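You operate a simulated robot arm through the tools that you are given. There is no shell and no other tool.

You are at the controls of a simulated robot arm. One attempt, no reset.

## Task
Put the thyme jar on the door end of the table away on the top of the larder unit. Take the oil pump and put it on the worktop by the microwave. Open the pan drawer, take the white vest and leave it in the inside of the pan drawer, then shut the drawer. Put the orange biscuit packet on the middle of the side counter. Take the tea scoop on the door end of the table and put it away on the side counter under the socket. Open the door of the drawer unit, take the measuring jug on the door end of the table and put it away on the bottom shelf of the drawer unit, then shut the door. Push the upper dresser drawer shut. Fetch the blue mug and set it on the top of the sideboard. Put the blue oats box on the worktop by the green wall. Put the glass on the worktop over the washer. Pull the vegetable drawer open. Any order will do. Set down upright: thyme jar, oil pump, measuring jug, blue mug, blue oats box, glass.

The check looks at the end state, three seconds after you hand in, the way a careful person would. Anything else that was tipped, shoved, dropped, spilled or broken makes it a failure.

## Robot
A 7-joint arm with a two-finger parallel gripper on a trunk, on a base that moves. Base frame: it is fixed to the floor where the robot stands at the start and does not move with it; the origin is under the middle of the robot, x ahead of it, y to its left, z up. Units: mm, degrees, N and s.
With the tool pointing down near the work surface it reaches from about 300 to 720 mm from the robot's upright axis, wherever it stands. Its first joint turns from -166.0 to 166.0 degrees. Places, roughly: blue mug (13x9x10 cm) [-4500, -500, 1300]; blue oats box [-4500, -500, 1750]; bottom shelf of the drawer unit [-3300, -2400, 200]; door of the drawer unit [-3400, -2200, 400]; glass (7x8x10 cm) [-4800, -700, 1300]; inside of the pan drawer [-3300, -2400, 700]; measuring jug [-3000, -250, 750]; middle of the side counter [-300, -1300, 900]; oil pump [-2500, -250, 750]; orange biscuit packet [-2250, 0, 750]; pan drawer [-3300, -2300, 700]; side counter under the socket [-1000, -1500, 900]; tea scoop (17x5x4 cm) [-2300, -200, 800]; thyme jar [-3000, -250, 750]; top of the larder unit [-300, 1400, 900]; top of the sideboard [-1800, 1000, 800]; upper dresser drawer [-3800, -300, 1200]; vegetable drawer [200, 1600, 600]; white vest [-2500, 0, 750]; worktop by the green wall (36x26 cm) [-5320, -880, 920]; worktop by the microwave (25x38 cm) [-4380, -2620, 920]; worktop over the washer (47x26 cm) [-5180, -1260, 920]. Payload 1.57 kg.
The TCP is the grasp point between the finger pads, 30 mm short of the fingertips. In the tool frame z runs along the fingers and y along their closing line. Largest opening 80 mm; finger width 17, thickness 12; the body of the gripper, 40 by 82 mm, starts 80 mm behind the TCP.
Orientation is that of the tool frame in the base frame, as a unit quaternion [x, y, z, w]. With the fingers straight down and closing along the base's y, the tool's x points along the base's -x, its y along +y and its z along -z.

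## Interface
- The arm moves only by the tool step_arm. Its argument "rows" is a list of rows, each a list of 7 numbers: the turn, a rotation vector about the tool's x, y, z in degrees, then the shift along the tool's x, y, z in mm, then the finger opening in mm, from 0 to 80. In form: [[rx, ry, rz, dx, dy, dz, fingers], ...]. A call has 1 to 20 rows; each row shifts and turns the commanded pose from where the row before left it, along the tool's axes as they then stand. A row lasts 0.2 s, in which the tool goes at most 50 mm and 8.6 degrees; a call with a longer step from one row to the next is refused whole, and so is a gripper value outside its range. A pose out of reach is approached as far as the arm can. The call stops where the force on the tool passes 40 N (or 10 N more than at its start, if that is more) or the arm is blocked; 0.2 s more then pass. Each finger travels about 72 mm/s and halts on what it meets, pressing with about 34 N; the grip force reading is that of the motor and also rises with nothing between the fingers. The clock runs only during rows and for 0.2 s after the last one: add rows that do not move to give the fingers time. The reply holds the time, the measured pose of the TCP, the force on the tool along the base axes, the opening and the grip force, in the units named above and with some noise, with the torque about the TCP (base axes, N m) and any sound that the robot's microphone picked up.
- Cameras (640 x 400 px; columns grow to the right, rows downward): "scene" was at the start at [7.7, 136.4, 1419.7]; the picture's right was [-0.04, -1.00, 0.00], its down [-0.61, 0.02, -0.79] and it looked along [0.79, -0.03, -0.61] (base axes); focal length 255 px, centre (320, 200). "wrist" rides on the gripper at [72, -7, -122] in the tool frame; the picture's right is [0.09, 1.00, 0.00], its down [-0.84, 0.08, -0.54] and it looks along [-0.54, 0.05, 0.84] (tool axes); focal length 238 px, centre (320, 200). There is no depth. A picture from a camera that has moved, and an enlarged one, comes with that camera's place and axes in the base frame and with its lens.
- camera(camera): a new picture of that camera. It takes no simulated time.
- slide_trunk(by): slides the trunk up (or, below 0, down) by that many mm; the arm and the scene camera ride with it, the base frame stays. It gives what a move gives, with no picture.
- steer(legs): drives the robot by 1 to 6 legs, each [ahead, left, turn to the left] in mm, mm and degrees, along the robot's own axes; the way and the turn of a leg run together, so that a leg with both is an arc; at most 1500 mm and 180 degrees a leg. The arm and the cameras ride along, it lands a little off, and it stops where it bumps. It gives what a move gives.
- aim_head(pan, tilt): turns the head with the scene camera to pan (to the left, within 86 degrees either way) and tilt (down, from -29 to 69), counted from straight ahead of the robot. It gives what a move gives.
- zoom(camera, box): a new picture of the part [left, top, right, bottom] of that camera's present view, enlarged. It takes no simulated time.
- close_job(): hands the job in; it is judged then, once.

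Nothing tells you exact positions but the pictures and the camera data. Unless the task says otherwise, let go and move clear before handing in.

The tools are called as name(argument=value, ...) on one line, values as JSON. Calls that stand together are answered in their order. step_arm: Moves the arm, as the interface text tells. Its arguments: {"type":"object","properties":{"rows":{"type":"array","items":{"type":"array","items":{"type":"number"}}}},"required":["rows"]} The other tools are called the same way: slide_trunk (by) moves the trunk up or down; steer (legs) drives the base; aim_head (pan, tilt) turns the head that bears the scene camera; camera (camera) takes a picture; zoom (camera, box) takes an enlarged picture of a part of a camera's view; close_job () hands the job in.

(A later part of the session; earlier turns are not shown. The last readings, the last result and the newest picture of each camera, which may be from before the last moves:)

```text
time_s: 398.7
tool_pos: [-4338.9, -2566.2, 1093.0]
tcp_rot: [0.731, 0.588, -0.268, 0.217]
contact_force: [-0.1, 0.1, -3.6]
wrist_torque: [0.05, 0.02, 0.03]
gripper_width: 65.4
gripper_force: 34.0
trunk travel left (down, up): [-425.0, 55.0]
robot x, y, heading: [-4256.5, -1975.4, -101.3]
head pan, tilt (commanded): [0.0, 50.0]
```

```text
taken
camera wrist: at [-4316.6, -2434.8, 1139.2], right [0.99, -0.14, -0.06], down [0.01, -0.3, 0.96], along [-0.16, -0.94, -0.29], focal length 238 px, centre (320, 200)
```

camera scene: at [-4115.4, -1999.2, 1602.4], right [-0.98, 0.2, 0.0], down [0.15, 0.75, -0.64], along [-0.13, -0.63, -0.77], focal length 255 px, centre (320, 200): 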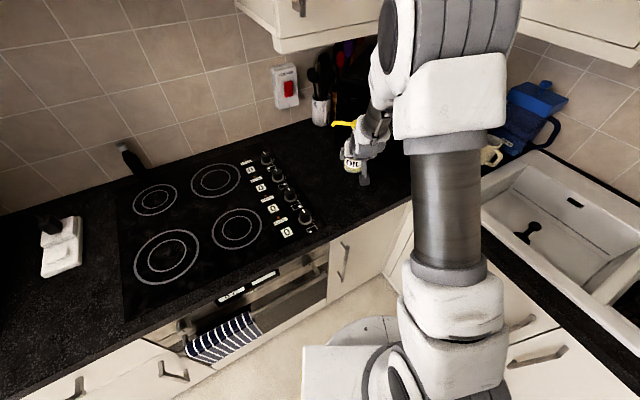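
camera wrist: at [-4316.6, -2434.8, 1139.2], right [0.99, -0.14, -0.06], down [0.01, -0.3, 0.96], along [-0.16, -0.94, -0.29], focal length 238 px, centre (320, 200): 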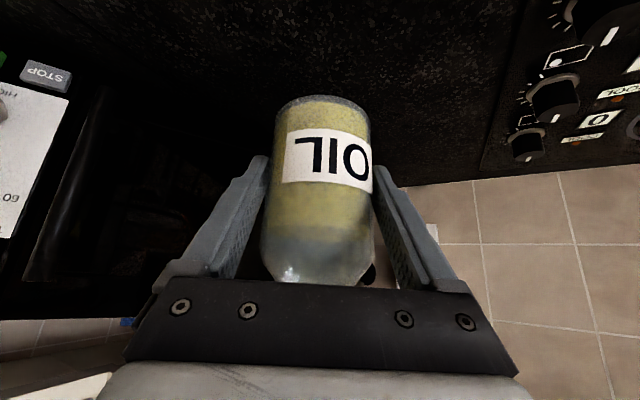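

step_arm(rows=[[0, 0, 0, -36, 0, 31, 45], [0, 0, 0, 23.8, 0, 27.9, 45], [0, 0, 0, 23.8, 0, 27.9, 45], [0, 0, 0, 23.8, 0, 27.9, 45], [0, 0, 0, 0, 0, 0, 45]])

camera(camera="wrist")

camera(camera="scene")

```text
time_s: 399.9
tool_pos: [-4349.0, -2613.1, 982.1]
tcp_rot: [0.731, 0.588, -0.269, 0.218]
contact_force: [-0.5, 0.8, -2.6]
wrist_torque: [0.07, 0.01, 0.01]
gripper_width: 65.3
gripper_force: 33.6
trunk travel left (down, up): [-425.0, 55.0]
robot x, y, heading: [-4256.0, -1976.6, -101.3]
head pan, tilt (commanded): [0.0, 50.0]
```

```text
taken
camera wrist: at [-4326.8, -2481.1, 1028.8], right [0.99, -0.14, -0.06], down [0.01, -0.29, 0.96], along [-0.16, -0.94, -0.29], focal length 238 px, centre (320, 200)
```

wrist: 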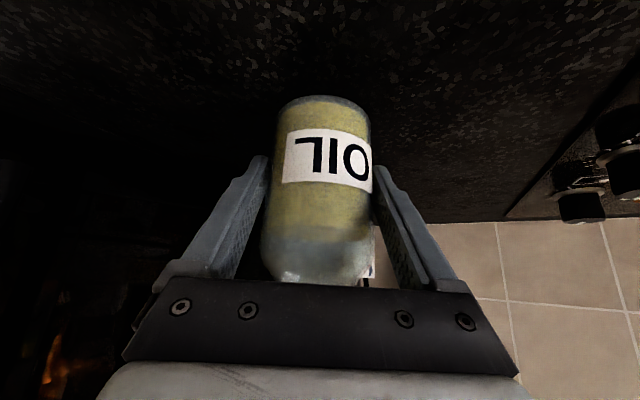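

```text
taken
camera scene: at [-4115.4, -1999.1, 1602.4], right [-0.98, 0.2, 0.0], down [0.15, 0.75, -0.64], along [-0.13, -0.63, -0.77], focal length 255 px, centre (320, 200)
```

scene: 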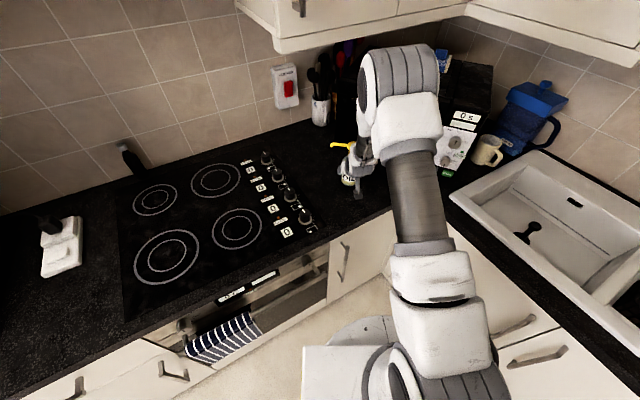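

step_arm(rows=[[0, 0, 0, 3.2, 0, 3.8, 45], [0, 0, 0, 3.2, 0, 3.8, 45], [0, 0, 0, 0, 0, 0, 45]])

step_arm(rows=[[0, 0, 0, 2, 0, 2.3, 45], [0, 0, 0, 2, 0, 2.3, 45], [0, 0, 0, 0, 0, 0, 45]])

step_arm(rows=[[0, 0, 0, 2, 0, 2.3, 45], [0, 0, 0, 2, 0, 2.3, 45], [0, 0, 0, 0, 0, 0, 45]])

```text
time_s: 400.7
tool_pos: [-4348.6, -2613.1, 973.1]
tcp_rot: [0.732, 0.588, -0.269, 0.217]
contact_force: [0.3, -1.0, -3.4]
wrist_torque: [0.01, 0.0, 0.0]
gripper_width: 65.4
gripper_force: 33.6
trunk travel left (down, up): [-425.0, 55.0]
robot x, y, heading: [-4250.2, -1977.5, -101.4]
head pan, tilt (commanded): [0.0, 50.0]
```

```text
time_s: 401.5
tool_pos: [-4349.5, -2612.2, 966.7]
tcp_rot: [0.732, 0.587, -0.269, 0.217]
contact_force: [0.1, -1.0, -3.2]
wrist_torque: [0.06, 0.01, 0.03]
gripper_width: 65.7
gripper_force: 34.4
trunk travel left (down, up): [-425.0, 55.0]
robot x, y, heading: [-4255.4, -1973.5, -101.4]
head pan, tilt (commanded): [0.0, 50.0]
```

```text
time_s: 402.3
tool_pos: [-4348.4, -2614.0, 962.9]
tcp_rot: [0.731, 0.588, -0.27, 0.218]
contact_force: [1.6, 2.6, 9.7]
wrist_torque: [-0.2, -0.33, 0.07]
gripper_width: 65.2
gripper_force: 34.3
trunk travel left (down, up): [-425.0, 55.0]
robot x, y, heading: [-4259.3, -1976.1, -101.4]
head pan, tilt (commanded): [0.0, 50.0]
```

step_arm(rows=[[0, 0, 0, 0, 0, 0, 72], [0, 0, 0, 0, 0, 0, 80], [0, 0, 0, 0, 0, 0, 80], [0, 0, 0, 0, 0, -20, 80], [0, 0, 0, 0, 0, -40, 80], [0, 0, 0, 0, 0, -45, 80], [0, 0, 0, 0, 0, -45, 80]])

camera(camera="wrist")

camera(camera="scene")

```text
time_s: 403.9
tool_pos: [-4327.6, -2517.7, 1072.6]
tcp_rot: [0.731, 0.589, -0.268, 0.217]
contact_force: [-0.9, -0.6, 0.1]
wrist_torque: [0.0, 0.0, -0.01]
gripper_width: 80.1
gripper_force: 0.0
trunk travel left (down, up): [-425.0, 55.0]
robot x, y, heading: [-4254.8, -1973.7, -101.3]
head pan, tilt (commanded): [0.0, 50.0]
```

```text
taken
camera wrist: at [-4305.1, -2385.9, 1119.3], right [0.99, -0.14, -0.06], down [0.01, -0.3, 0.96], along [-0.15, -0.94, -0.29], focal length 238 px, centre (320, 200)
```

wrist: 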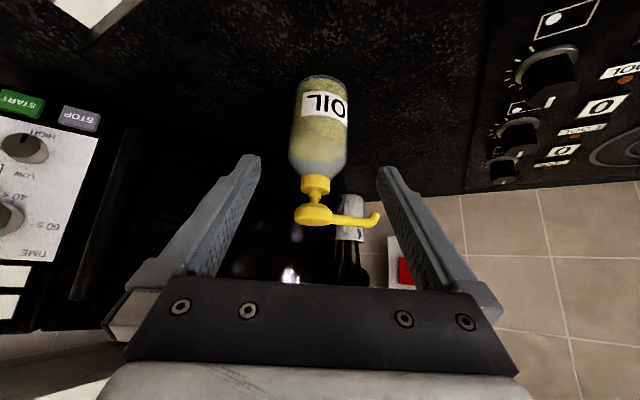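

```text
taken
camera scene: at [-4115.2, -1998.3, 1602.4], right [-0.98, 0.2, 0.0], down [0.15, 0.75, -0.64], along [-0.13, -0.63, -0.77], focal length 255 px, centre (320, 200)
```

scene: 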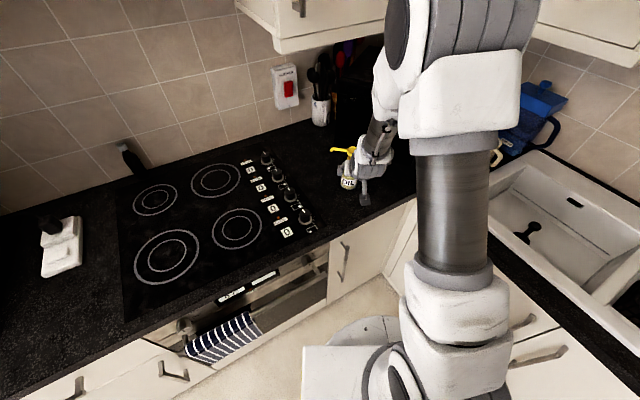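

The oil bottle stands by the microwave. I back off and turn around to look at the shelves and the dresser on the other side.

steer(legs=[[-300, 0, 0], [0, 0, 105], [0, 0, 105]])

aim_head(pan=10, tilt=5)

camera(camera="scene")

```text
time_s: 418.2
tool_pos: [-4392.0, -1163.7, 1073.1]
tcp_rot: [0.75, -0.564, -0.276, -0.208]
contact_force: [-0.7, -0.4, 0.3]
wrist_torque: [-0.02, 0.0, -0.02]
gripper_width: 80.0
gripper_force: 0.0
trunk travel left (down, up): [-425.0, 55.0]
robot x, y, heading: [-4198.2, -1675.2, 107.5]
head pan, tilt (commanded): [0.0, 50.0]
```

```text
time_s: 419.4
tool_pos: [-4392.1, -1163.8, 1072.5]
tcp_rot: [0.75, -0.563, -0.277, -0.207]
contact_force: [0.5, 0.1, -0.4]
wrist_torque: [0.0, 0.02, 0.01]
gripper_width: 80.0
gripper_force: 0.1
trunk travel left (down, up): [-425.0, 55.0]
robot x, y, heading: [-4195.6, -1677.4, 107.5]
head pan, tilt (commanded): [10.0, 5.0]
```

```text
taken
camera scene: at [-4346.2, -1713.3, 1672.3], right [0.89, 0.46, 0.0], down [0.04, -0.08, -1.0], along [-0.46, 0.88, -0.09], focal length 255 px, centre (320, 200)
```

scene: 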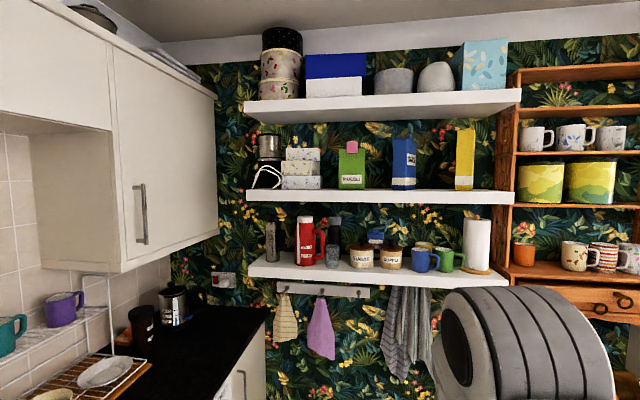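

zoom(camera="scene", box=[240, 120, 520, 300])

zoom(camera="scene", box=[390, 210, 500, 290])

```text
2.22 times, centred on (380, 210) of scene
camera zoom: at [-4346.2, -1713.3, 1672.3], right [0.89, 0.46, 0.0], down [0.04, -0.08, -1.0], along [-0.46, 0.88, -0.09], focal length 568 px, centre (187, 178)
```

zoom: 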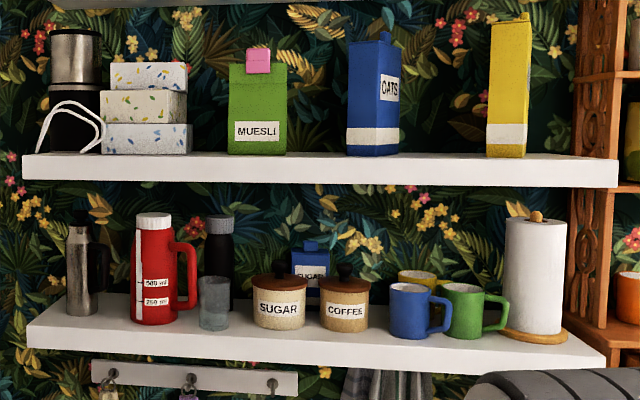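

```text
5.00 times, centred on (445, 250) of scene
camera zoom: at [-4346.2, -1713.3, 1672.3], right [0.89, 0.46, 0.0], down [0.04, -0.08, -1.0], along [-0.46, 0.88, -0.09], focal length 1277 px, centre (-305, -50)
```

zoom: 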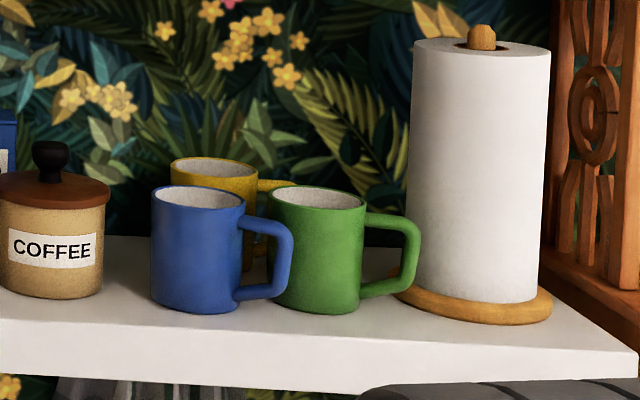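

I have a clear view of the shelves: glass, blue mug and blue OATS box are all identified. The free left/right walls suit a 40-degree tilted rim grip; I start with the glass: raise the arm and move closer.

step_arm(rows=[[0, 0, 0, -30, 0, -35, 50], [0, 0, 0, -30, 0, -35, 50], [0, 0, 0, -30, 0, -35, 50], [0, 0, 0, -30, 0, -35, 50], [0, 0, 0, -30, 0, -35, 50], [0, 0, 0, -30, 0, -35, 50], [0, 0, 0, -30, 0, -35, 50], [0, 0, 0, -30, 0, -35, 50]])

steer(legs=[[300, 180, 1.5]])

camera(camera="wrist")

camera(camera="scene")

```text
time_s: 421.2
tool_pos: [-4392.0, -1163.4, 1442.3]
tcp_rot: [0.751, -0.563, -0.276, -0.208]
contact_force: [0.2, 0.1, 0.4]
wrist_torque: [0.0, 0.0, -0.02]
gripper_width: 49.9
gripper_force: 0.0
trunk travel left (down, up): [-425.0, 55.0]
robot x, y, heading: [-4196.9, -1674.2, 107.3]
head pan, tilt (commanded): [10.0, 5.0]
```

```text
time_s: 423.7
tool_pos: [-4665.7, -944.6, 1441.1]
tcp_rot: [0.758, -0.553, -0.28, -0.203]
contact_force: [-0.2, 0.1, 0.2]
wrist_torque: [0.03, 0.01, 0.02]
gripper_width: 50.0
gripper_force: 0.0
trunk travel left (down, up): [-425.0, 55.0]
robot x, y, heading: [-4458.0, -1455.0, 108.8]
head pan, tilt (commanded): [10.0, 5.0]
```

```text
taken
camera wrist: at [-4619.0, -1070.5, 1486.9], right [-0.93, -0.37, -0.06], down [-0.16, 0.25, 0.96], along [-0.34, 0.89, -0.29], focal length 238 px, centre (320, 200)
```

wrist: 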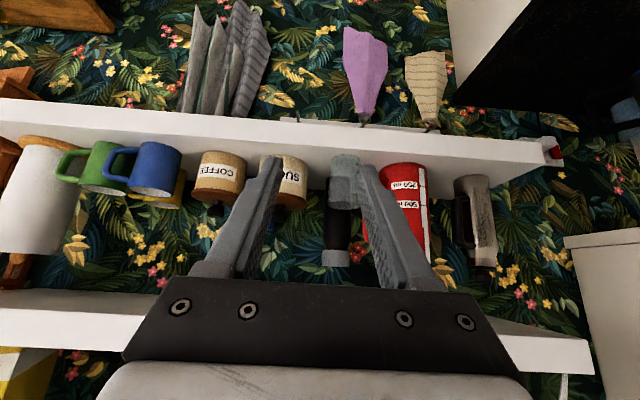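

```text
taken
camera scene: at [-4606.9, -1495.0, 1672.3], right [0.88, 0.48, 0.0], down [0.04, -0.08, -1.0], along [-0.48, 0.87, -0.09], focal length 255 px, centre (320, 200)
```

scene: 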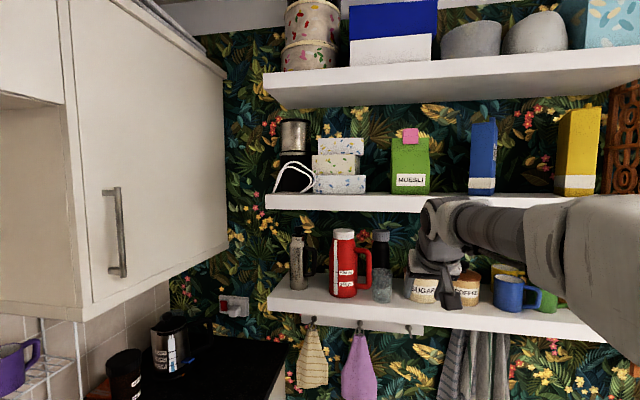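

zoom(camera="scene", box=[270, 210, 480, 340])

zoom(camera="wrist", box=[260, 120, 420, 230])

```text
3.05 times, centred on (375, 275) of scene
camera zoom: at [-4606.9, -1495.0, 1672.3], right [0.88, 0.48, 0.0], down [0.04, -0.08, -1.0], along [-0.48, 0.87, -0.09], focal length 778 px, centre (152, -29)
```

zoom: 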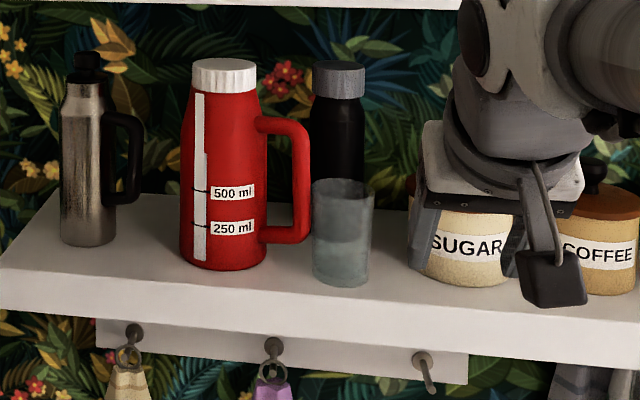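

```text
3.64 times, centred on (340, 175) of wrist
camera zoom: at [-4619.0, -1070.5, 1486.9], right [-0.93, -0.37, -0.06], down [-0.16, 0.25, 0.96], along [-0.34, 0.89, -0.29], focal length 867 px, centre (247, 291)
```

zoom: 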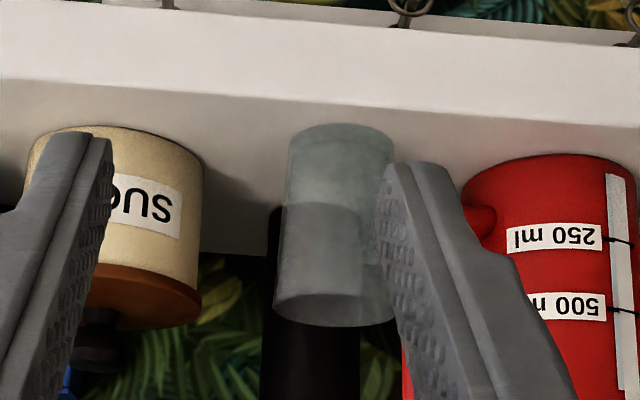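

The glass axis triangulates well: (-4824, -667), rim at z=1355; it seems to hold water, so I will straddle it fully and keep it level. I lower to mid-glass height and line up before driving in.

step_arm(rows=[[0, 0, 0, 27, 20, 32, 80], [0, 0, 0, 27, 20, 32, 80], [0, 0, 0, 27, 19, 32, 80], [0, 0, 0, 0, 0, 0, 80]])

steer(legs=[[190, 0, 0]])

camera(camera="wrist")

zoom(camera="scene", box=[240, 200, 480, 350])

```text
time_s: 424.7
tool_pos: [-4722.5, -963.6, 1315.1]
tcp_rot: [0.759, -0.552, -0.28, -0.203]
contact_force: [0.4, 0.1, 0.2]
wrist_torque: [-0.01, 0.01, 0.0]
gripper_width: 80.0
gripper_force: 0.0
trunk travel left (down, up): [-425.0, 55.0]
robot x, y, heading: [-4458.2, -1454.8, 108.8]
head pan, tilt (commanded): [10.0, 5.0]
```

```text
time_s: 426.6
tool_pos: [-4782.4, -782.0, 1314.5]
tcp_rot: [0.758, -0.554, -0.279, -0.203]
contact_force: [0.1, 1.2, -0.4]
wrist_torque: [0.02, 0.01, 0.0]
gripper_width: 80.0
gripper_force: 0.0
trunk travel left (down, up): [-425.0, 55.0]
robot x, y, heading: [-4520.5, -1272.7, 108.5]
head pan, tilt (commanded): [10.0, 5.0]
```

```text
taken
camera wrist: at [-4734.7, -908.1, 1361.2], right [-0.93, -0.37, -0.06], down [-0.16, 0.25, 0.96], along [-0.34, 0.9, -0.29], focal length 238 px, centre (320, 200)
```

wrist: 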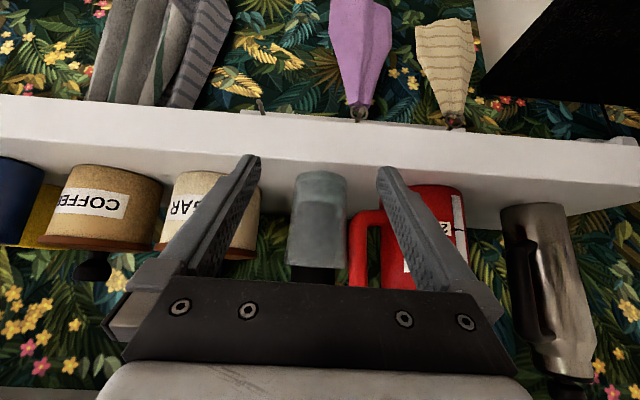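

```text
2.67 times, centred on (360, 275) of scene
camera zoom: at [-4668.3, -1314.4, 1672.4], right [0.88, 0.48, 0.0], down [0.04, -0.08, -1.0], along [-0.48, 0.87, -0.09], focal length 681 px, centre (213, 0)
```

zoom: 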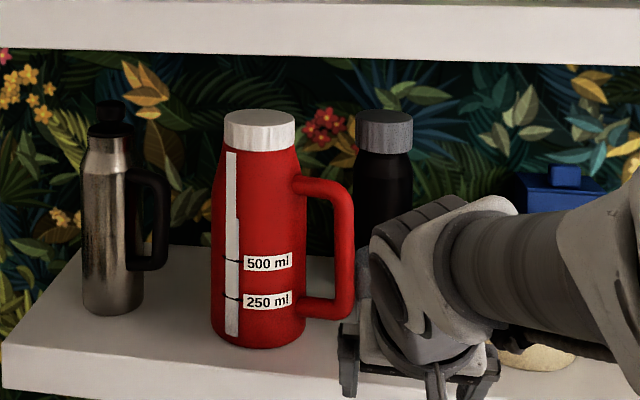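

step_arm(rows=[[0, 0, 0, -28.9, -0.5, 24.6, 80], [0, 0, 0, -28.9, -0.5, 24.6, 80], [0, 0, 0, 0, 0, 0, 80]])

camera(camera="wrist")

```text
time_s: 427.4
tool_pos: [-4805.8, -710.2, 1314.7]
tcp_rot: [0.758, -0.554, -0.279, -0.203]
contact_force: [0.4, 0.4, 0.2]
wrist_torque: [-0.01, -0.01, -0.01]
gripper_width: 79.9
gripper_force: 0.1
trunk travel left (down, up): [-425.0, 55.0]
robot x, y, heading: [-4520.0, -1271.8, 108.8]
head pan, tilt (commanded): [10.0, 5.0]
```

```text
taken
camera wrist: at [-4758.2, -836.6, 1361.4], right [-0.93, -0.37, -0.06], down [-0.16, 0.25, 0.96], along [-0.34, 0.9, -0.29], focal length 238 px, centre (320, 200)
```

wrist: 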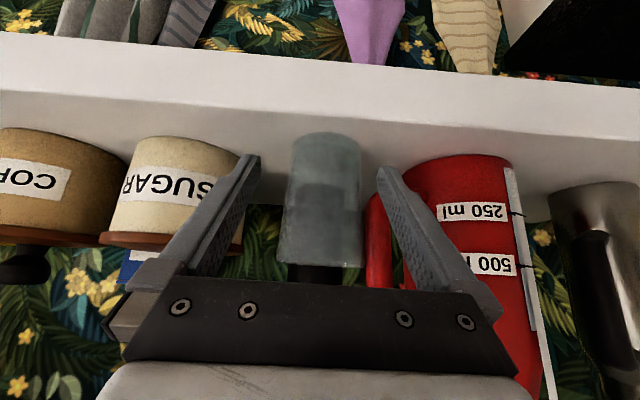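

step_arm(rows=[[0, 0, 0, -14, 1.5, 12, 80], [0, 0, 0, -14, 1, 12, 80], [0, 0, 0, 0, 0, 0, 80]])

camera(camera="wrist")

```text
time_s: 428.1
tool_pos: [-4819.0, -676.4, 1316.3]
tcp_rot: [0.757, -0.554, -0.28, -0.204]
contact_force: [0.4, -1.3, 0.5]
wrist_torque: [0.0, 0.0, 0.05]
gripper_width: 80.1
gripper_force: 0.0
trunk travel left (down, up): [-425.0, 55.0]
robot x, y, heading: [-4519.2, -1273.0, 108.6]
head pan, tilt (commanded): [10.0, 5.0]
```

```text
taken
camera wrist: at [-4771.3, -802.1, 1362.0], right [-0.93, -0.37, -0.06], down [-0.16, 0.25, 0.96], along [-0.34, 0.9, -0.29], focal length 238 px, centre (320, 200)
```

wrist: 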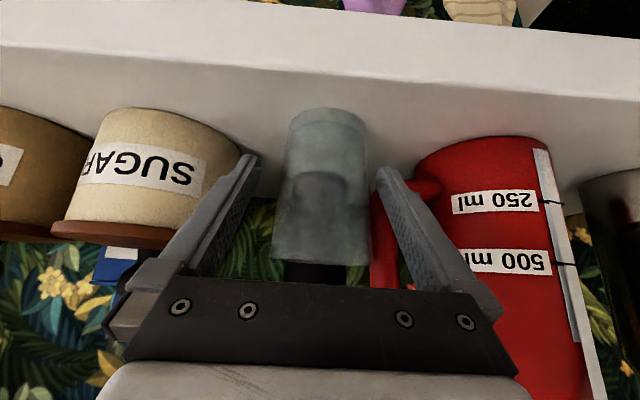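

step_arm(rows=[[0, 0, 0, 0, 0, 0, 74], [0, 0, 0, 0, 0, 0, 68], [0, 0, 0, 0, 0, 0, 60], [0, 0, 0, 0, 0, 0, 60]])

step_arm(rows=[[0, 0, 0, -3.2, 0, -3.8, 58], [0, 0, 0, -6.5, 0, -7.6, 58], [0, 0, 0, 0, 0, 0, 58]])

camera(camera="wrist")

```text
time_s: 429.1
tool_pos: [-4819.1, -675.1, 1316.4]
tcp_rot: [0.757, -0.554, -0.279, -0.205]
contact_force: [-0.3, -0.3, 0.9]
wrist_torque: [-0.01, 0.07, 0.01]
gripper_width: 62.7
gripper_force: 33.5
trunk travel left (down, up): [-425.0, 55.0]
robot x, y, heading: [-4518.1, -1273.5, 108.8]
head pan, tilt (commanded): [10.0, 5.0]
```

```text
time_s: 429.9
tool_pos: [-4818.9, -675.1, 1330.9]
tcp_rot: [0.757, -0.554, -0.279, -0.203]
contact_force: [0.7, 0.5, -1.4]
wrist_torque: [-0.08, -0.02, -0.06]
gripper_width: 62.1
gripper_force: 33.8
trunk travel left (down, up): [-425.0, 55.0]
robot x, y, heading: [-4521.6, -1278.6, 108.6]
head pan, tilt (commanded): [10.0, 5.0]
```

```text
taken
camera wrist: at [-4771.1, -800.7, 1376.5], right [-0.93, -0.37, -0.06], down [-0.16, 0.25, 0.96], along [-0.34, 0.9, -0.29], focal length 238 px, centre (320, 200)
```

wrist: 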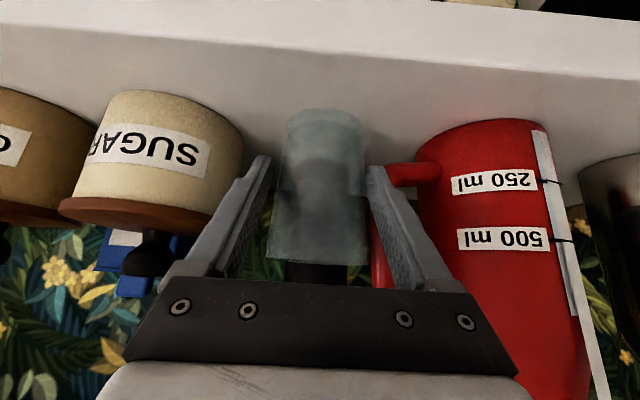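

step_arm(rows=[[0, 0, 0, 15, 0, -13, 58], [0, 0, 0, 23, 0, -19.5, 58], [0, 0, 0, 23, 0, -19.5, 58], [0, 0, 0, 23, 0, -19.5, 58], [0, 0, 0, 0, 0, 0, 58]])

camera(camera="wrist")

camera(camera="scene")

```text
time_s: 431.1
tool_pos: [-4784.2, -780.2, 1332.6]
tcp_rot: [0.758, -0.554, -0.279, -0.203]
contact_force: [-0.5, -0.1, -1.9]
wrist_torque: [-0.07, -0.02, 0.01]
gripper_width: 62.5
gripper_force: 33.9
trunk travel left (down, up): [-425.0, 55.0]
robot x, y, heading: [-4519.2, -1270.0, 108.8]
head pan, tilt (commanded): [10.0, 5.0]
```

```text
taken
camera wrist: at [-4736.4, -905.7, 1377.8], right [-0.93, -0.37, -0.06], down [-0.16, 0.25, 0.96], along [-0.34, 0.9, -0.29], focal length 238 px, centre (320, 200)
```

wrist: 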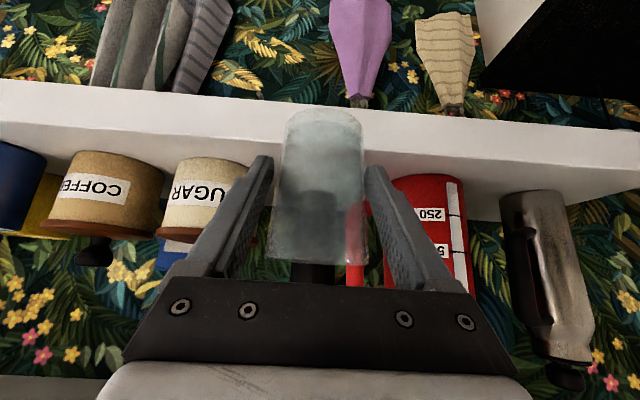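

```text
taken
camera scene: at [-4668.2, -1314.5, 1672.3], right [0.88, 0.48, 0.0], down [0.04, -0.08, -1.0], along [-0.48, 0.87, -0.09], focal length 255 px, centre (320, 200)
```

scene: 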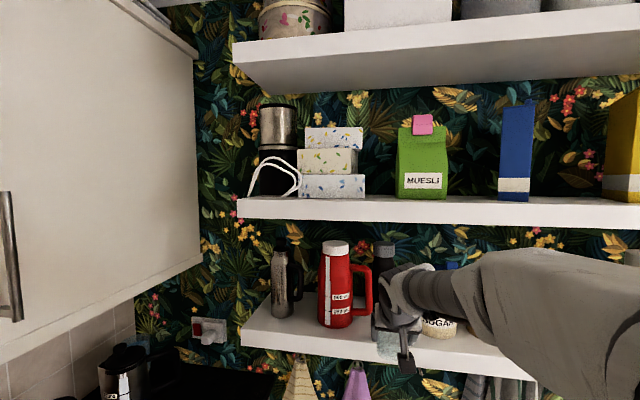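

steer(legs=[[-130, -200, 0]])

step_arm(rows=[[0, 0, 0, 0, -25, 0, 58], [0, 0, 0, 0, -25, 0, 58], [0, 0, 0, 0, -20, 0, 58], [0, 0, 0, 0, 0, 0, 58]])

steer(legs=[[0, 0, 90]])

aim_head(pan=0, tilt=30)

camera(camera="scene")

camera(camera="wrist")

```text
time_s: 433.3
tool_pos: [-4553.4, -837.4, 1331.9]
tcp_rot: [0.757, -0.555, -0.279, -0.203]
contact_force: [0.3, 0.0, -2.0]
wrist_torque: [-0.05, -0.04, -0.01]
gripper_width: 62.2
gripper_force: 34.2
trunk travel left (down, up): [-425.0, 55.0]
robot x, y, heading: [-4293.4, -1333.1, 108.6]
head pan, tilt (commanded): [10.0, 5.0]
```

```text
time_s: 434.3
tool_pos: [-4487.0, -817.4, 1332.1]
tcp_rot: [0.757, -0.555, -0.279, -0.204]
contact_force: [1.1, -0.7, -1.0]
wrist_torque: [-0.08, 0.01, -0.01]
gripper_width: 62.3
gripper_force: 33.6
trunk travel left (down, up): [-425.0, 55.0]
robot x, y, heading: [-4287.5, -1333.2, 108.6]
head pan, tilt (commanded): [10.0, 5.0]
```

```text
time_s: 439.8
tool_pos: [-4804.6, -1534.4, 1332.1]
tcp_rot: [0.927, 0.146, -0.34, 0.055]
contact_force: [0.1, -0.7, -2.3]
wrist_torque: [0.02, -0.03, 0.0]
gripper_width: 62.0
gripper_force: 34.2
trunk travel left (down, up): [-425.0, 55.0]
robot x, y, heading: [-4293.2, -1333.9, -161.5]
head pan, tilt (commanded): [10.0, 5.0]
```

```text
time_s: 440.7
tool_pos: [-4805.3, -1534.6, 1332.1]
tcp_rot: [0.927, 0.146, -0.341, 0.054]
contact_force: [-0.2, 0.6, -2.5]
wrist_torque: [0.01, -0.05, -0.02]
gripper_width: 62.1
gripper_force: 33.8
trunk travel left (down, up): [-425.0, 55.0]
robot x, y, heading: [-4288.2, -1332.6, -160.9]
head pan, tilt (commanded): [0.0, 30.0]
```

```text
taken
camera scene: at [-4252.9, -1469.9, 1632.0], right [-0.32, 0.95, 0.0], down [0.47, 0.16, -0.87], along [-0.82, -0.28, -0.5], focal length 255 px, centre (320, 200)
```

scene: 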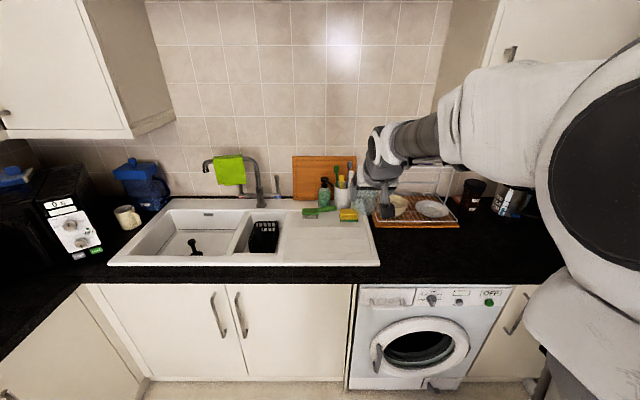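

```text
taken
camera wrist: at [-4679.2, -1486.8, 1378.4], right [0.37, -0.93, -0.06], down [-0.25, -0.16, 0.96], along [-0.89, -0.34, -0.29], focal length 238 px, centre (320, 200)
```

wrist: 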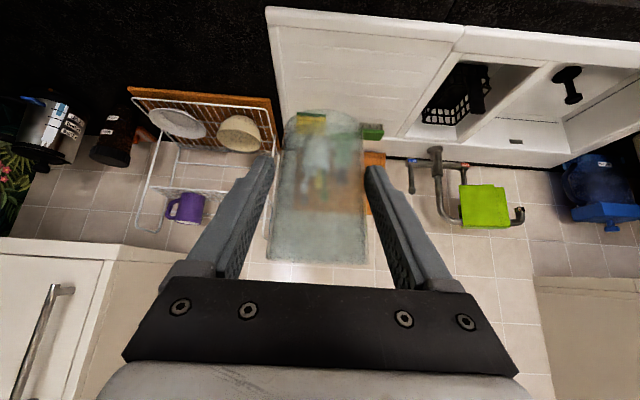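

steer(legs=[[0, -381, 1]])

steer(legs=[[190, 0, 0]])

aim_head(pan=0, tilt=45)

camera(camera="scene")

camera(camera="wrist")

```text
time_s: 444.1
tool_pos: [-4928.0, -1183.5, 1332.0]
tcp_rot: [0.926, 0.153, -0.341, 0.057]
contact_force: [0.1, -0.2, -1.4]
wrist_torque: [0.02, -0.07, -0.03]
gripper_width: 62.0
gripper_force: 33.8
trunk travel left (down, up): [-425.0, 55.0]
robot x, y, heading: [-4413.3, -975.3, -160.6]
head pan, tilt (commanded): [0.0, 30.0]
```

```text
time_s: 446.0
tool_pos: [-5105.2, -1246.0, 1332.0]
tcp_rot: [0.926, 0.151, -0.341, 0.056]
contact_force: [-0.1, 0.2, -2.3]
wrist_torque: [0.05, -0.04, 0.02]
gripper_width: 61.7
gripper_force: 34.0
trunk travel left (down, up): [-425.0, 55.0]
robot x, y, heading: [-4592.7, -1036.8, -160.5]
head pan, tilt (commanded): [0.0, 30.0]
```

```text
time_s: 446.7
tool_pos: [-5105.5, -1246.1, 1332.0]
tcp_rot: [0.927, 0.151, -0.34, 0.056]
contact_force: [0.4, 0.5, -2.1]
wrist_torque: [0.02, -0.04, -0.01]
gripper_width: 61.6
gripper_force: 33.7
trunk travel left (down, up): [-425.0, 55.0]
robot x, y, heading: [-4591.0, -1035.2, -160.3]
head pan, tilt (commanded): [0.0, 45.0]
```

```text
taken
camera scene: at [-4545.2, -1170.9, 1609.4], right [-0.34, 0.94, 0.0], down [0.67, 0.24, -0.71], along [-0.67, -0.24, -0.71], focal length 255 px, centre (320, 200)
```

scene: 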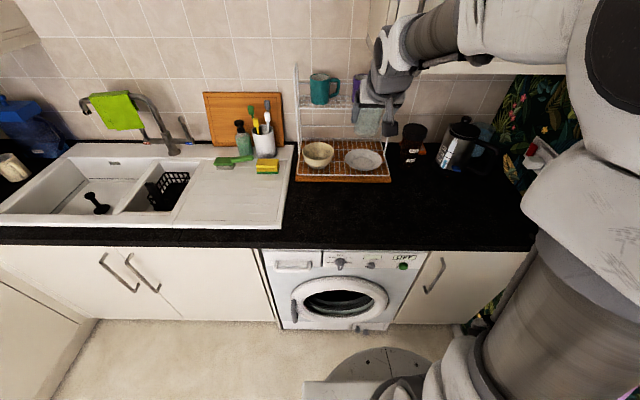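

```text
taken
camera wrist: at [-4979.8, -1196.8, 1378.4], right [0.38, -0.92, -0.06], down [-0.25, -0.16, 0.96], along [-0.89, -0.35, -0.29], focal length 238 px, centre (320, 200)
```

wrist: 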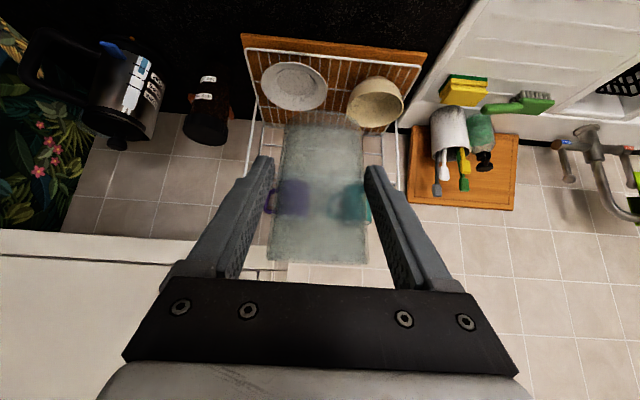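

slide_trunk(by=-310)

step_arm(rows=[[0, 0, 0, -22.5, 0, 19.1, 58], [0, 0, 0, -22.5, 0, 19.1, 58], [0, 0, 0, 0, 0, 0, 58]])

camera(camera="scene")

camera(camera="wrist")

```text
time_s: 449.8
tool_pos: [-5104.4, -1245.0, 1021.5]
tcp_rot: [0.926, 0.152, -0.341, 0.056]
contact_force: [0.3, -0.3, -1.8]
wrist_torque: [-0.02, -0.07, 0.0]
gripper_width: 61.6
gripper_force: 33.7
trunk travel left (down, up): [-115.0, 365.0]
robot x, y, heading: [-4594.8, -1041.5, -160.0]
head pan, tilt (commanded): [0.0, 45.0]
```

```text
time_s: 450.6
tool_pos: [-5160.0, -1264.5, 1022.7]
tcp_rot: [0.926, 0.152, -0.34, 0.056]
contact_force: [-1.0, 0.2, -2.5]
wrist_torque: [0.01, -0.06, 0.01]
gripper_width: 61.7
gripper_force: 34.7
trunk travel left (down, up): [-115.0, 365.0]
robot x, y, heading: [-4595.5, -1038.0, -160.1]
head pan, tilt (commanded): [0.0, 45.0]
```

```text
taken
camera scene: at [-4545.1, -1170.9, 1299.3], right [-0.34, 0.94, 0.0], down [0.67, 0.24, -0.71], along [-0.67, -0.24, -0.71], focal length 255 px, centre (320, 200)
```

scene: 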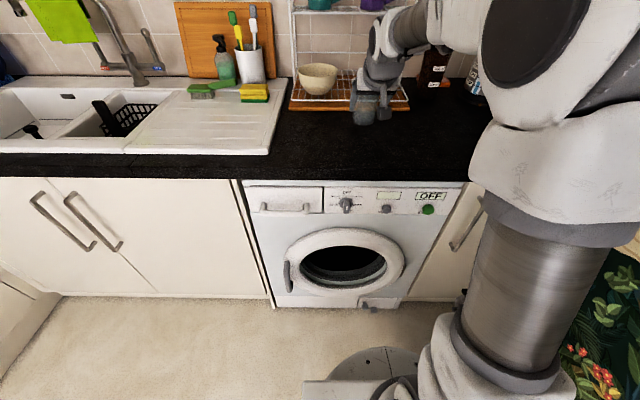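

```text
taken
camera wrist: at [-5035.2, -1216.3, 1068.8], right [0.38, -0.92, -0.06], down [-0.25, -0.16, 0.96], along [-0.89, -0.35, -0.29], focal length 238 px, centre (320, 200)
```

wrist: 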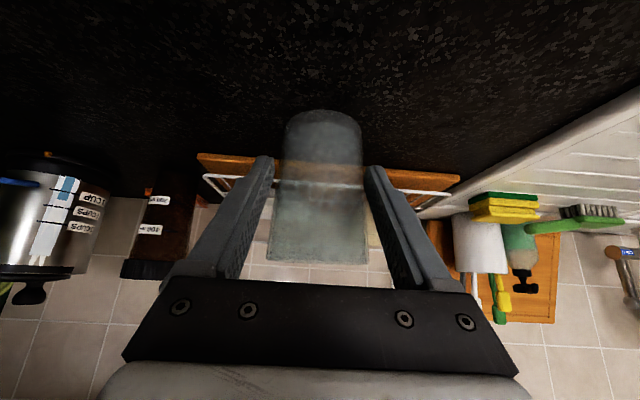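

step_arm(rows=[[0, 0, 0, 13, 0, 15.2, 58], [0, 0, 0, 13, 0, 15.2, 58], [0, 0, 0, 2.6, 0, 3, 58], [0, 0, 0, 0, 0, 0, 58]])

step_arm(rows=[[0, 0, 0, 1.3, 0, 1.5, 58], [0, 0, 0, 1.3, 0, 1.5, 58], [0, 0, 0, 0, 0, 0, 58]])

step_arm(rows=[[0, 0, 0, 1.3, 0, 1.5, 58], [0, 0, 0, 1.3, 0, 1.5, 58], [0, 0, 0, 0, 0, 0, 58]])

```text
time_s: 451.6
tool_pos: [-5161.1, -1264.4, 978.2]
tcp_rot: [0.927, 0.151, -0.34, 0.056]
contact_force: [0.3, -0.6, -1.8]
wrist_torque: [0.03, -0.09, 0.02]
gripper_width: 61.6
gripper_force: 34.2
trunk travel left (down, up): [-115.0, 365.0]
robot x, y, heading: [-4597.3, -1036.6, -160.1]
head pan, tilt (commanded): [0.0, 45.0]
```

```text
time_s: 452.4
tool_pos: [-5160.6, -1264.5, 973.2]
tcp_rot: [0.926, 0.151, -0.341, 0.056]
contact_force: [0.4, 0.1, -1.7]
wrist_torque: [0.02, -0.08, 0.01]
gripper_width: 61.7
gripper_force: 33.9
trunk travel left (down, up): [-115.0, 365.0]
robot x, y, heading: [-4593.2, -1042.5, -160.7]
head pan, tilt (commanded): [0.0, 45.0]
```

```text
time_s: 453.2
tool_pos: [-5159.9, -1265.2, 970.0]
tcp_rot: [0.926, 0.151, -0.342, 0.057]
contact_force: [0.8, -0.1, 3.2]
wrist_torque: [-0.19, 0.03, 0.01]
gripper_width: 61.4
gripper_force: 33.8
trunk travel left (down, up): [-115.0, 365.0]
robot x, y, heading: [-4592.2, -1033.8, -160.3]
head pan, tilt (commanded): [0.0, 45.0]
```

step_arm(rows=[[0, 0, 0, 0, 0, 0, 66], [0, 0, 0, 0, 0, 0, 74], [0, 0, 0, 0, 0, 0, 80], [0, 0, 0, 0, 0, 0, 80]])

camera(camera="wrist")

```text
time_s: 454.2
tool_pos: [-5159.7, -1263.8, 971.0]
tcp_rot: [0.926, 0.151, -0.34, 0.057]
contact_force: [-0.3, -0.5, -0.4]
wrist_torque: [-0.04, -0.03, 0.03]
gripper_width: 79.9
gripper_force: 0.0
trunk travel left (down, up): [-115.0, 365.0]
robot x, y, heading: [-4590.0, -1043.3, -160.2]
head pan, tilt (commanded): [0.0, 45.0]
```

```text
taken
camera wrist: at [-5035.3, -1215.6, 1016.4], right [0.38, -0.92, -0.06], down [-0.25, -0.16, 0.96], along [-0.89, -0.35, -0.29], focal length 238 px, centre (320, 200)
```

wrist: 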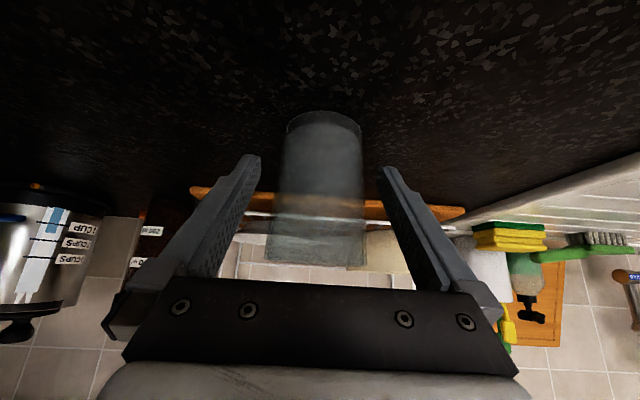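

step_arm(rows=[[0, 0, 0, 10, 0, -10, 80], [0, 0, 0, 15, 0, -25, 80], [0, 0, 0, 0, 0, -45, 80], [0, 0, 0, 0, 0, -45, 80], [0, 0, 0, 0, 0, -45, 80]])

camera(camera="wrist")

camera(camera="scene")

```text
time_s: 455.4
tool_pos: [-5036.9, -1223.6, 1082.3]
tcp_rot: [0.926, 0.151, -0.341, 0.055]
contact_force: [-0.5, 0.4, -1.2]
wrist_torque: [0.01, -0.02, 0.02]
gripper_width: 79.9
gripper_force: 0.0
trunk travel left (down, up): [-115.0, 365.0]
robot x, y, heading: [-4593.1, -1036.6, -160.5]
head pan, tilt (commanded): [0.0, 45.0]
```

```text
taken
camera wrist: at [-4911.6, -1175.2, 1129.9], right [0.38, -0.92, -0.06], down [-0.25, -0.16, 0.96], along [-0.89, -0.35, -0.29], focal length 238 px, centre (320, 200)
```

wrist: 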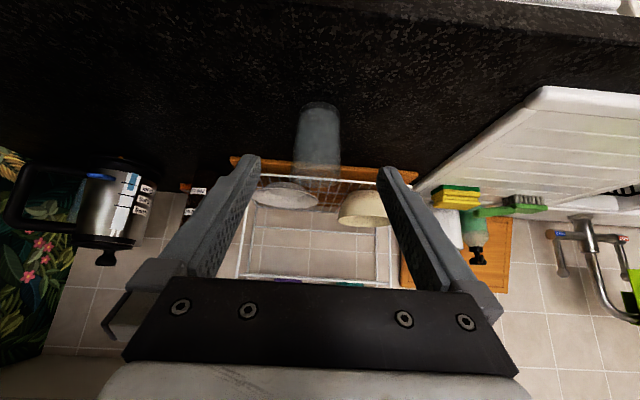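

```text
taken
camera scene: at [-4545.3, -1171.0, 1299.3], right [-0.34, 0.94, 0.0], down [0.67, 0.24, -0.71], along [-0.67, -0.24, -0.71], focal length 255 px, centre (320, 200)
```

scene: 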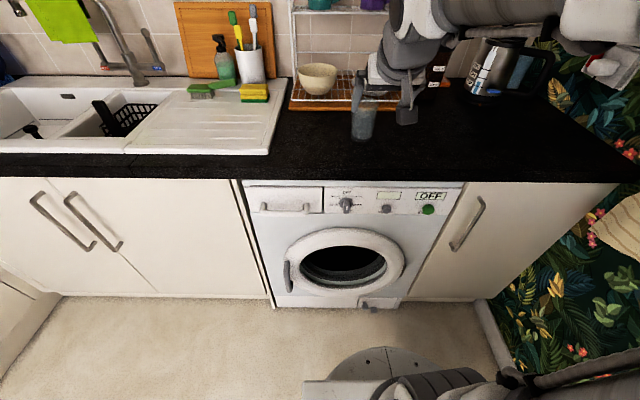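

The glass stands upright over the washer. Next the OATS box: I back off, turn to the shelves and raise the trunk to see it well.

steer(legs=[[-200, 330, 0], [0, 0, -90]])

slide_trunk(by=365)

aim_head(pan=0, tilt=0)

camera(camera="scene")

```text
time_s: 463.7
tool_pos: [-4478.1, -839.6, 1082.6]
tcp_rot: [0.761, -0.549, -0.28, -0.202]
contact_force: [-0.1, 0.3, -0.1]
wrist_torque: [0.01, 0.06, 0.02]
gripper_width: 79.8
gripper_force: 0.1
trunk travel left (down, up): [-115.0, 365.0]
robot x, y, heading: [-4292.4, -1282.5, 109.5]
head pan, tilt (commanded): [0.0, 45.0]
```

```text
time_s: 467.2
tool_pos: [-4478.3, -840.4, 1448.1]
tcp_rot: [0.761, -0.55, -0.28, -0.202]
contact_force: [0.5, 0.6, -0.2]
wrist_torque: [-0.01, -0.01, -0.04]
gripper_width: 80.1
gripper_force: 0.0
trunk travel left (down, up): [-480.0, 0.0]
robot x, y, heading: [-4294.9, -1283.0, 109.4]
head pan, tilt (commanded): [0.0, 45.0]
```

```text
time_s: 468.3
tool_pos: [-4477.7, -839.1, 1448.4]
tcp_rot: [0.761, -0.549, -0.28, -0.201]
contact_force: [-0.1, -0.3, 0.6]
wrist_torque: [0.03, 0.01, 0.0]
gripper_width: 80.0
gripper_force: 0.0
trunk travel left (down, up): [-480.0, 0.0]
robot x, y, heading: [-4293.3, -1284.4, 109.2]
head pan, tilt (commanded): [0.0, 0.0]
```

```text
taken
camera scene: at [-4427.6, -1322.0, 1735.2], right [0.94, 0.33, 0.0], down [0.0, 0.0, -1.0], along [-0.33, 0.94, 0.0], focal length 255 px, centre (320, 200)
```

scene: 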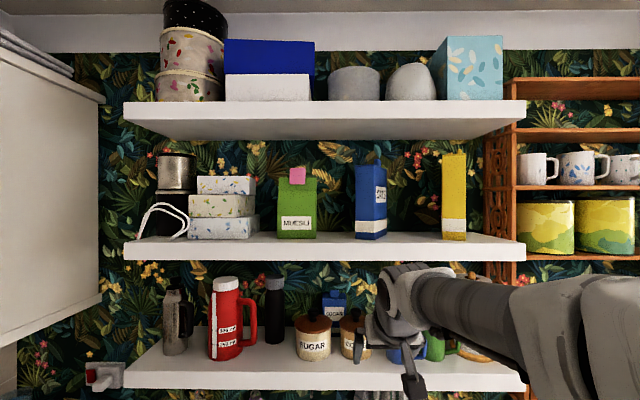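

zoom(camera="scene", box=[270, 90, 480, 270])

camera(camera="wrist")

```text
2.22 times, centred on (375, 180) of scene
camera zoom: at [-4427.6, -1322.0, 1735.2], right [0.94, 0.33, 0.0], down [0.0, 0.0, -1.0], along [-0.33, 0.94, 0.0], focal length 568 px, centre (198, 244)
```

zoom: 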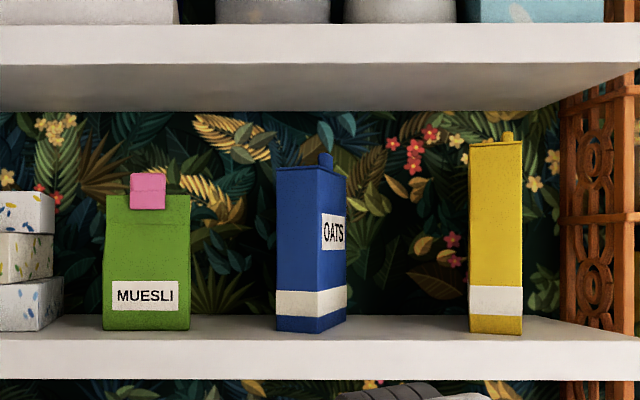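

```text
taken
camera wrist: at [-4428.6, -964.5, 1494.8], right [-0.92, -0.38, -0.06], down [-0.16, 0.25, 0.96], along [-0.35, 0.89, -0.29], focal length 238 px, centre (320, 200)
```

wrist: 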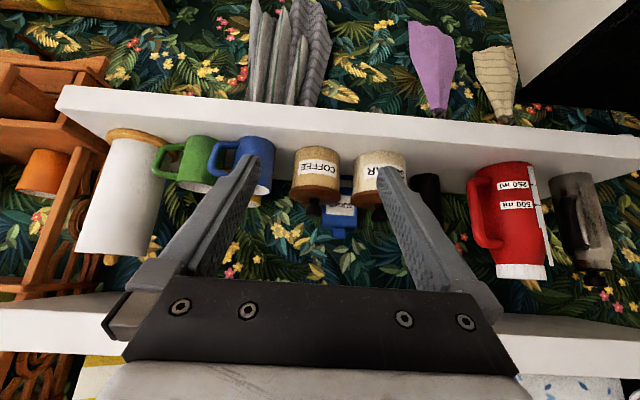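

zoom(camera="scene", box=[340, 140, 410, 250])

```text
3.64 times, centred on (375, 195) of scene
camera zoom: at [-4427.6, -1322.0, 1735.2], right [0.94, 0.33, 0.0], down [0.0, 0.0, -1.0], along [-0.33, 0.94, 0.0], focal length 929 px, centre (120, 218)
```

zoom: 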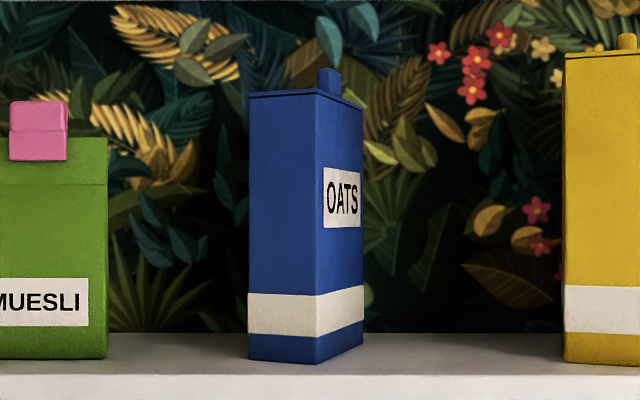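

The box measures about 62 x 145 x 240 mm, turned so that its thin face points to azimuth 259; I will straddle the thin side with a horizontal gripper approaching along azimuth 79. First I set the tool horizontal and high.

step_arm(rows=[[0, 0, 0, -28.9, 0, 24.6, 80], [0, 0, 0, -28.9, 0, 24.6, 80], [0, 0, 0, -28.9, 0, 24.6, 80], [0, -8.4, 0, 0, 0, 0, 80], [0, -8.4, 0, 0, 0, 0, 80], [0, -8.4, 0, 0, 0, 0, 80], [0, -8.4, 0, 0, 0, 0, 80], [0, -8.4, 0, 0, 0, 0, 80], [0, -7.5, 0, 0, 0, 0, 80]])

step_arm(rows=[[0, 0, 0, -48, 0, 0, 80], [0, 0, 0, -48, 0, 0, 80], [0, 0, 0, -48, 0, 0, 80], [0, 0, 0, -48, 0, 0, 80], [0, 0, 0, -48, 0, 0, 80], [0, 0, 0, -45, 0, 0, 80], [0, 0, 0, 0, 0, 0, 80]])

camera(camera="wrist")

```text
time_s: 470.3
tool_pos: [-4511.5, -731.6, 1448.3]
tcp_rot: [-0.573, 0.415, 0.574, 0.414]
contact_force: [-0.6, -0.3, 0.3]
wrist_torque: [-0.01, -0.01, 0.03]
gripper_width: 79.8
gripper_force: 0.1
out of reach, approached as far as the arm can: row 7
trunk travel left (down, up): [-480.0, 0.0]
robot x, y, heading: [-4289.2, -1284.2, 109.5]
head pan, tilt (commanded): [0.0, 0.0]
```

```text
time_s: 471.9
tool_pos: [-4514.7, -732.4, 1733.7]
tcp_rot: [0.574, -0.413, -0.573, -0.414]
contact_force: [0.1, 0.0, 0.0]
wrist_torque: [0.0, 0.05, -0.02]
gripper_width: 80.2
gripper_force: 0.1
trunk travel left (down, up): [-480.0, 0.0]
robot x, y, heading: [-4291.9, -1286.9, 109.6]
head pan, tilt (commanded): [0.0, 0.0]
```

```text
taken
camera wrist: at [-4469.4, -846.1, 1662.7], right [-0.94, -0.31, -0.09], down [0.1, -0.54, 0.84], along [-0.31, 0.78, 0.54], focal length 238 px, centre (320, 200)
```

wrist: 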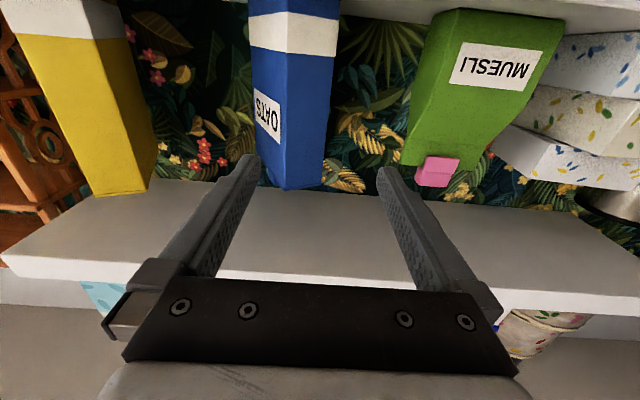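

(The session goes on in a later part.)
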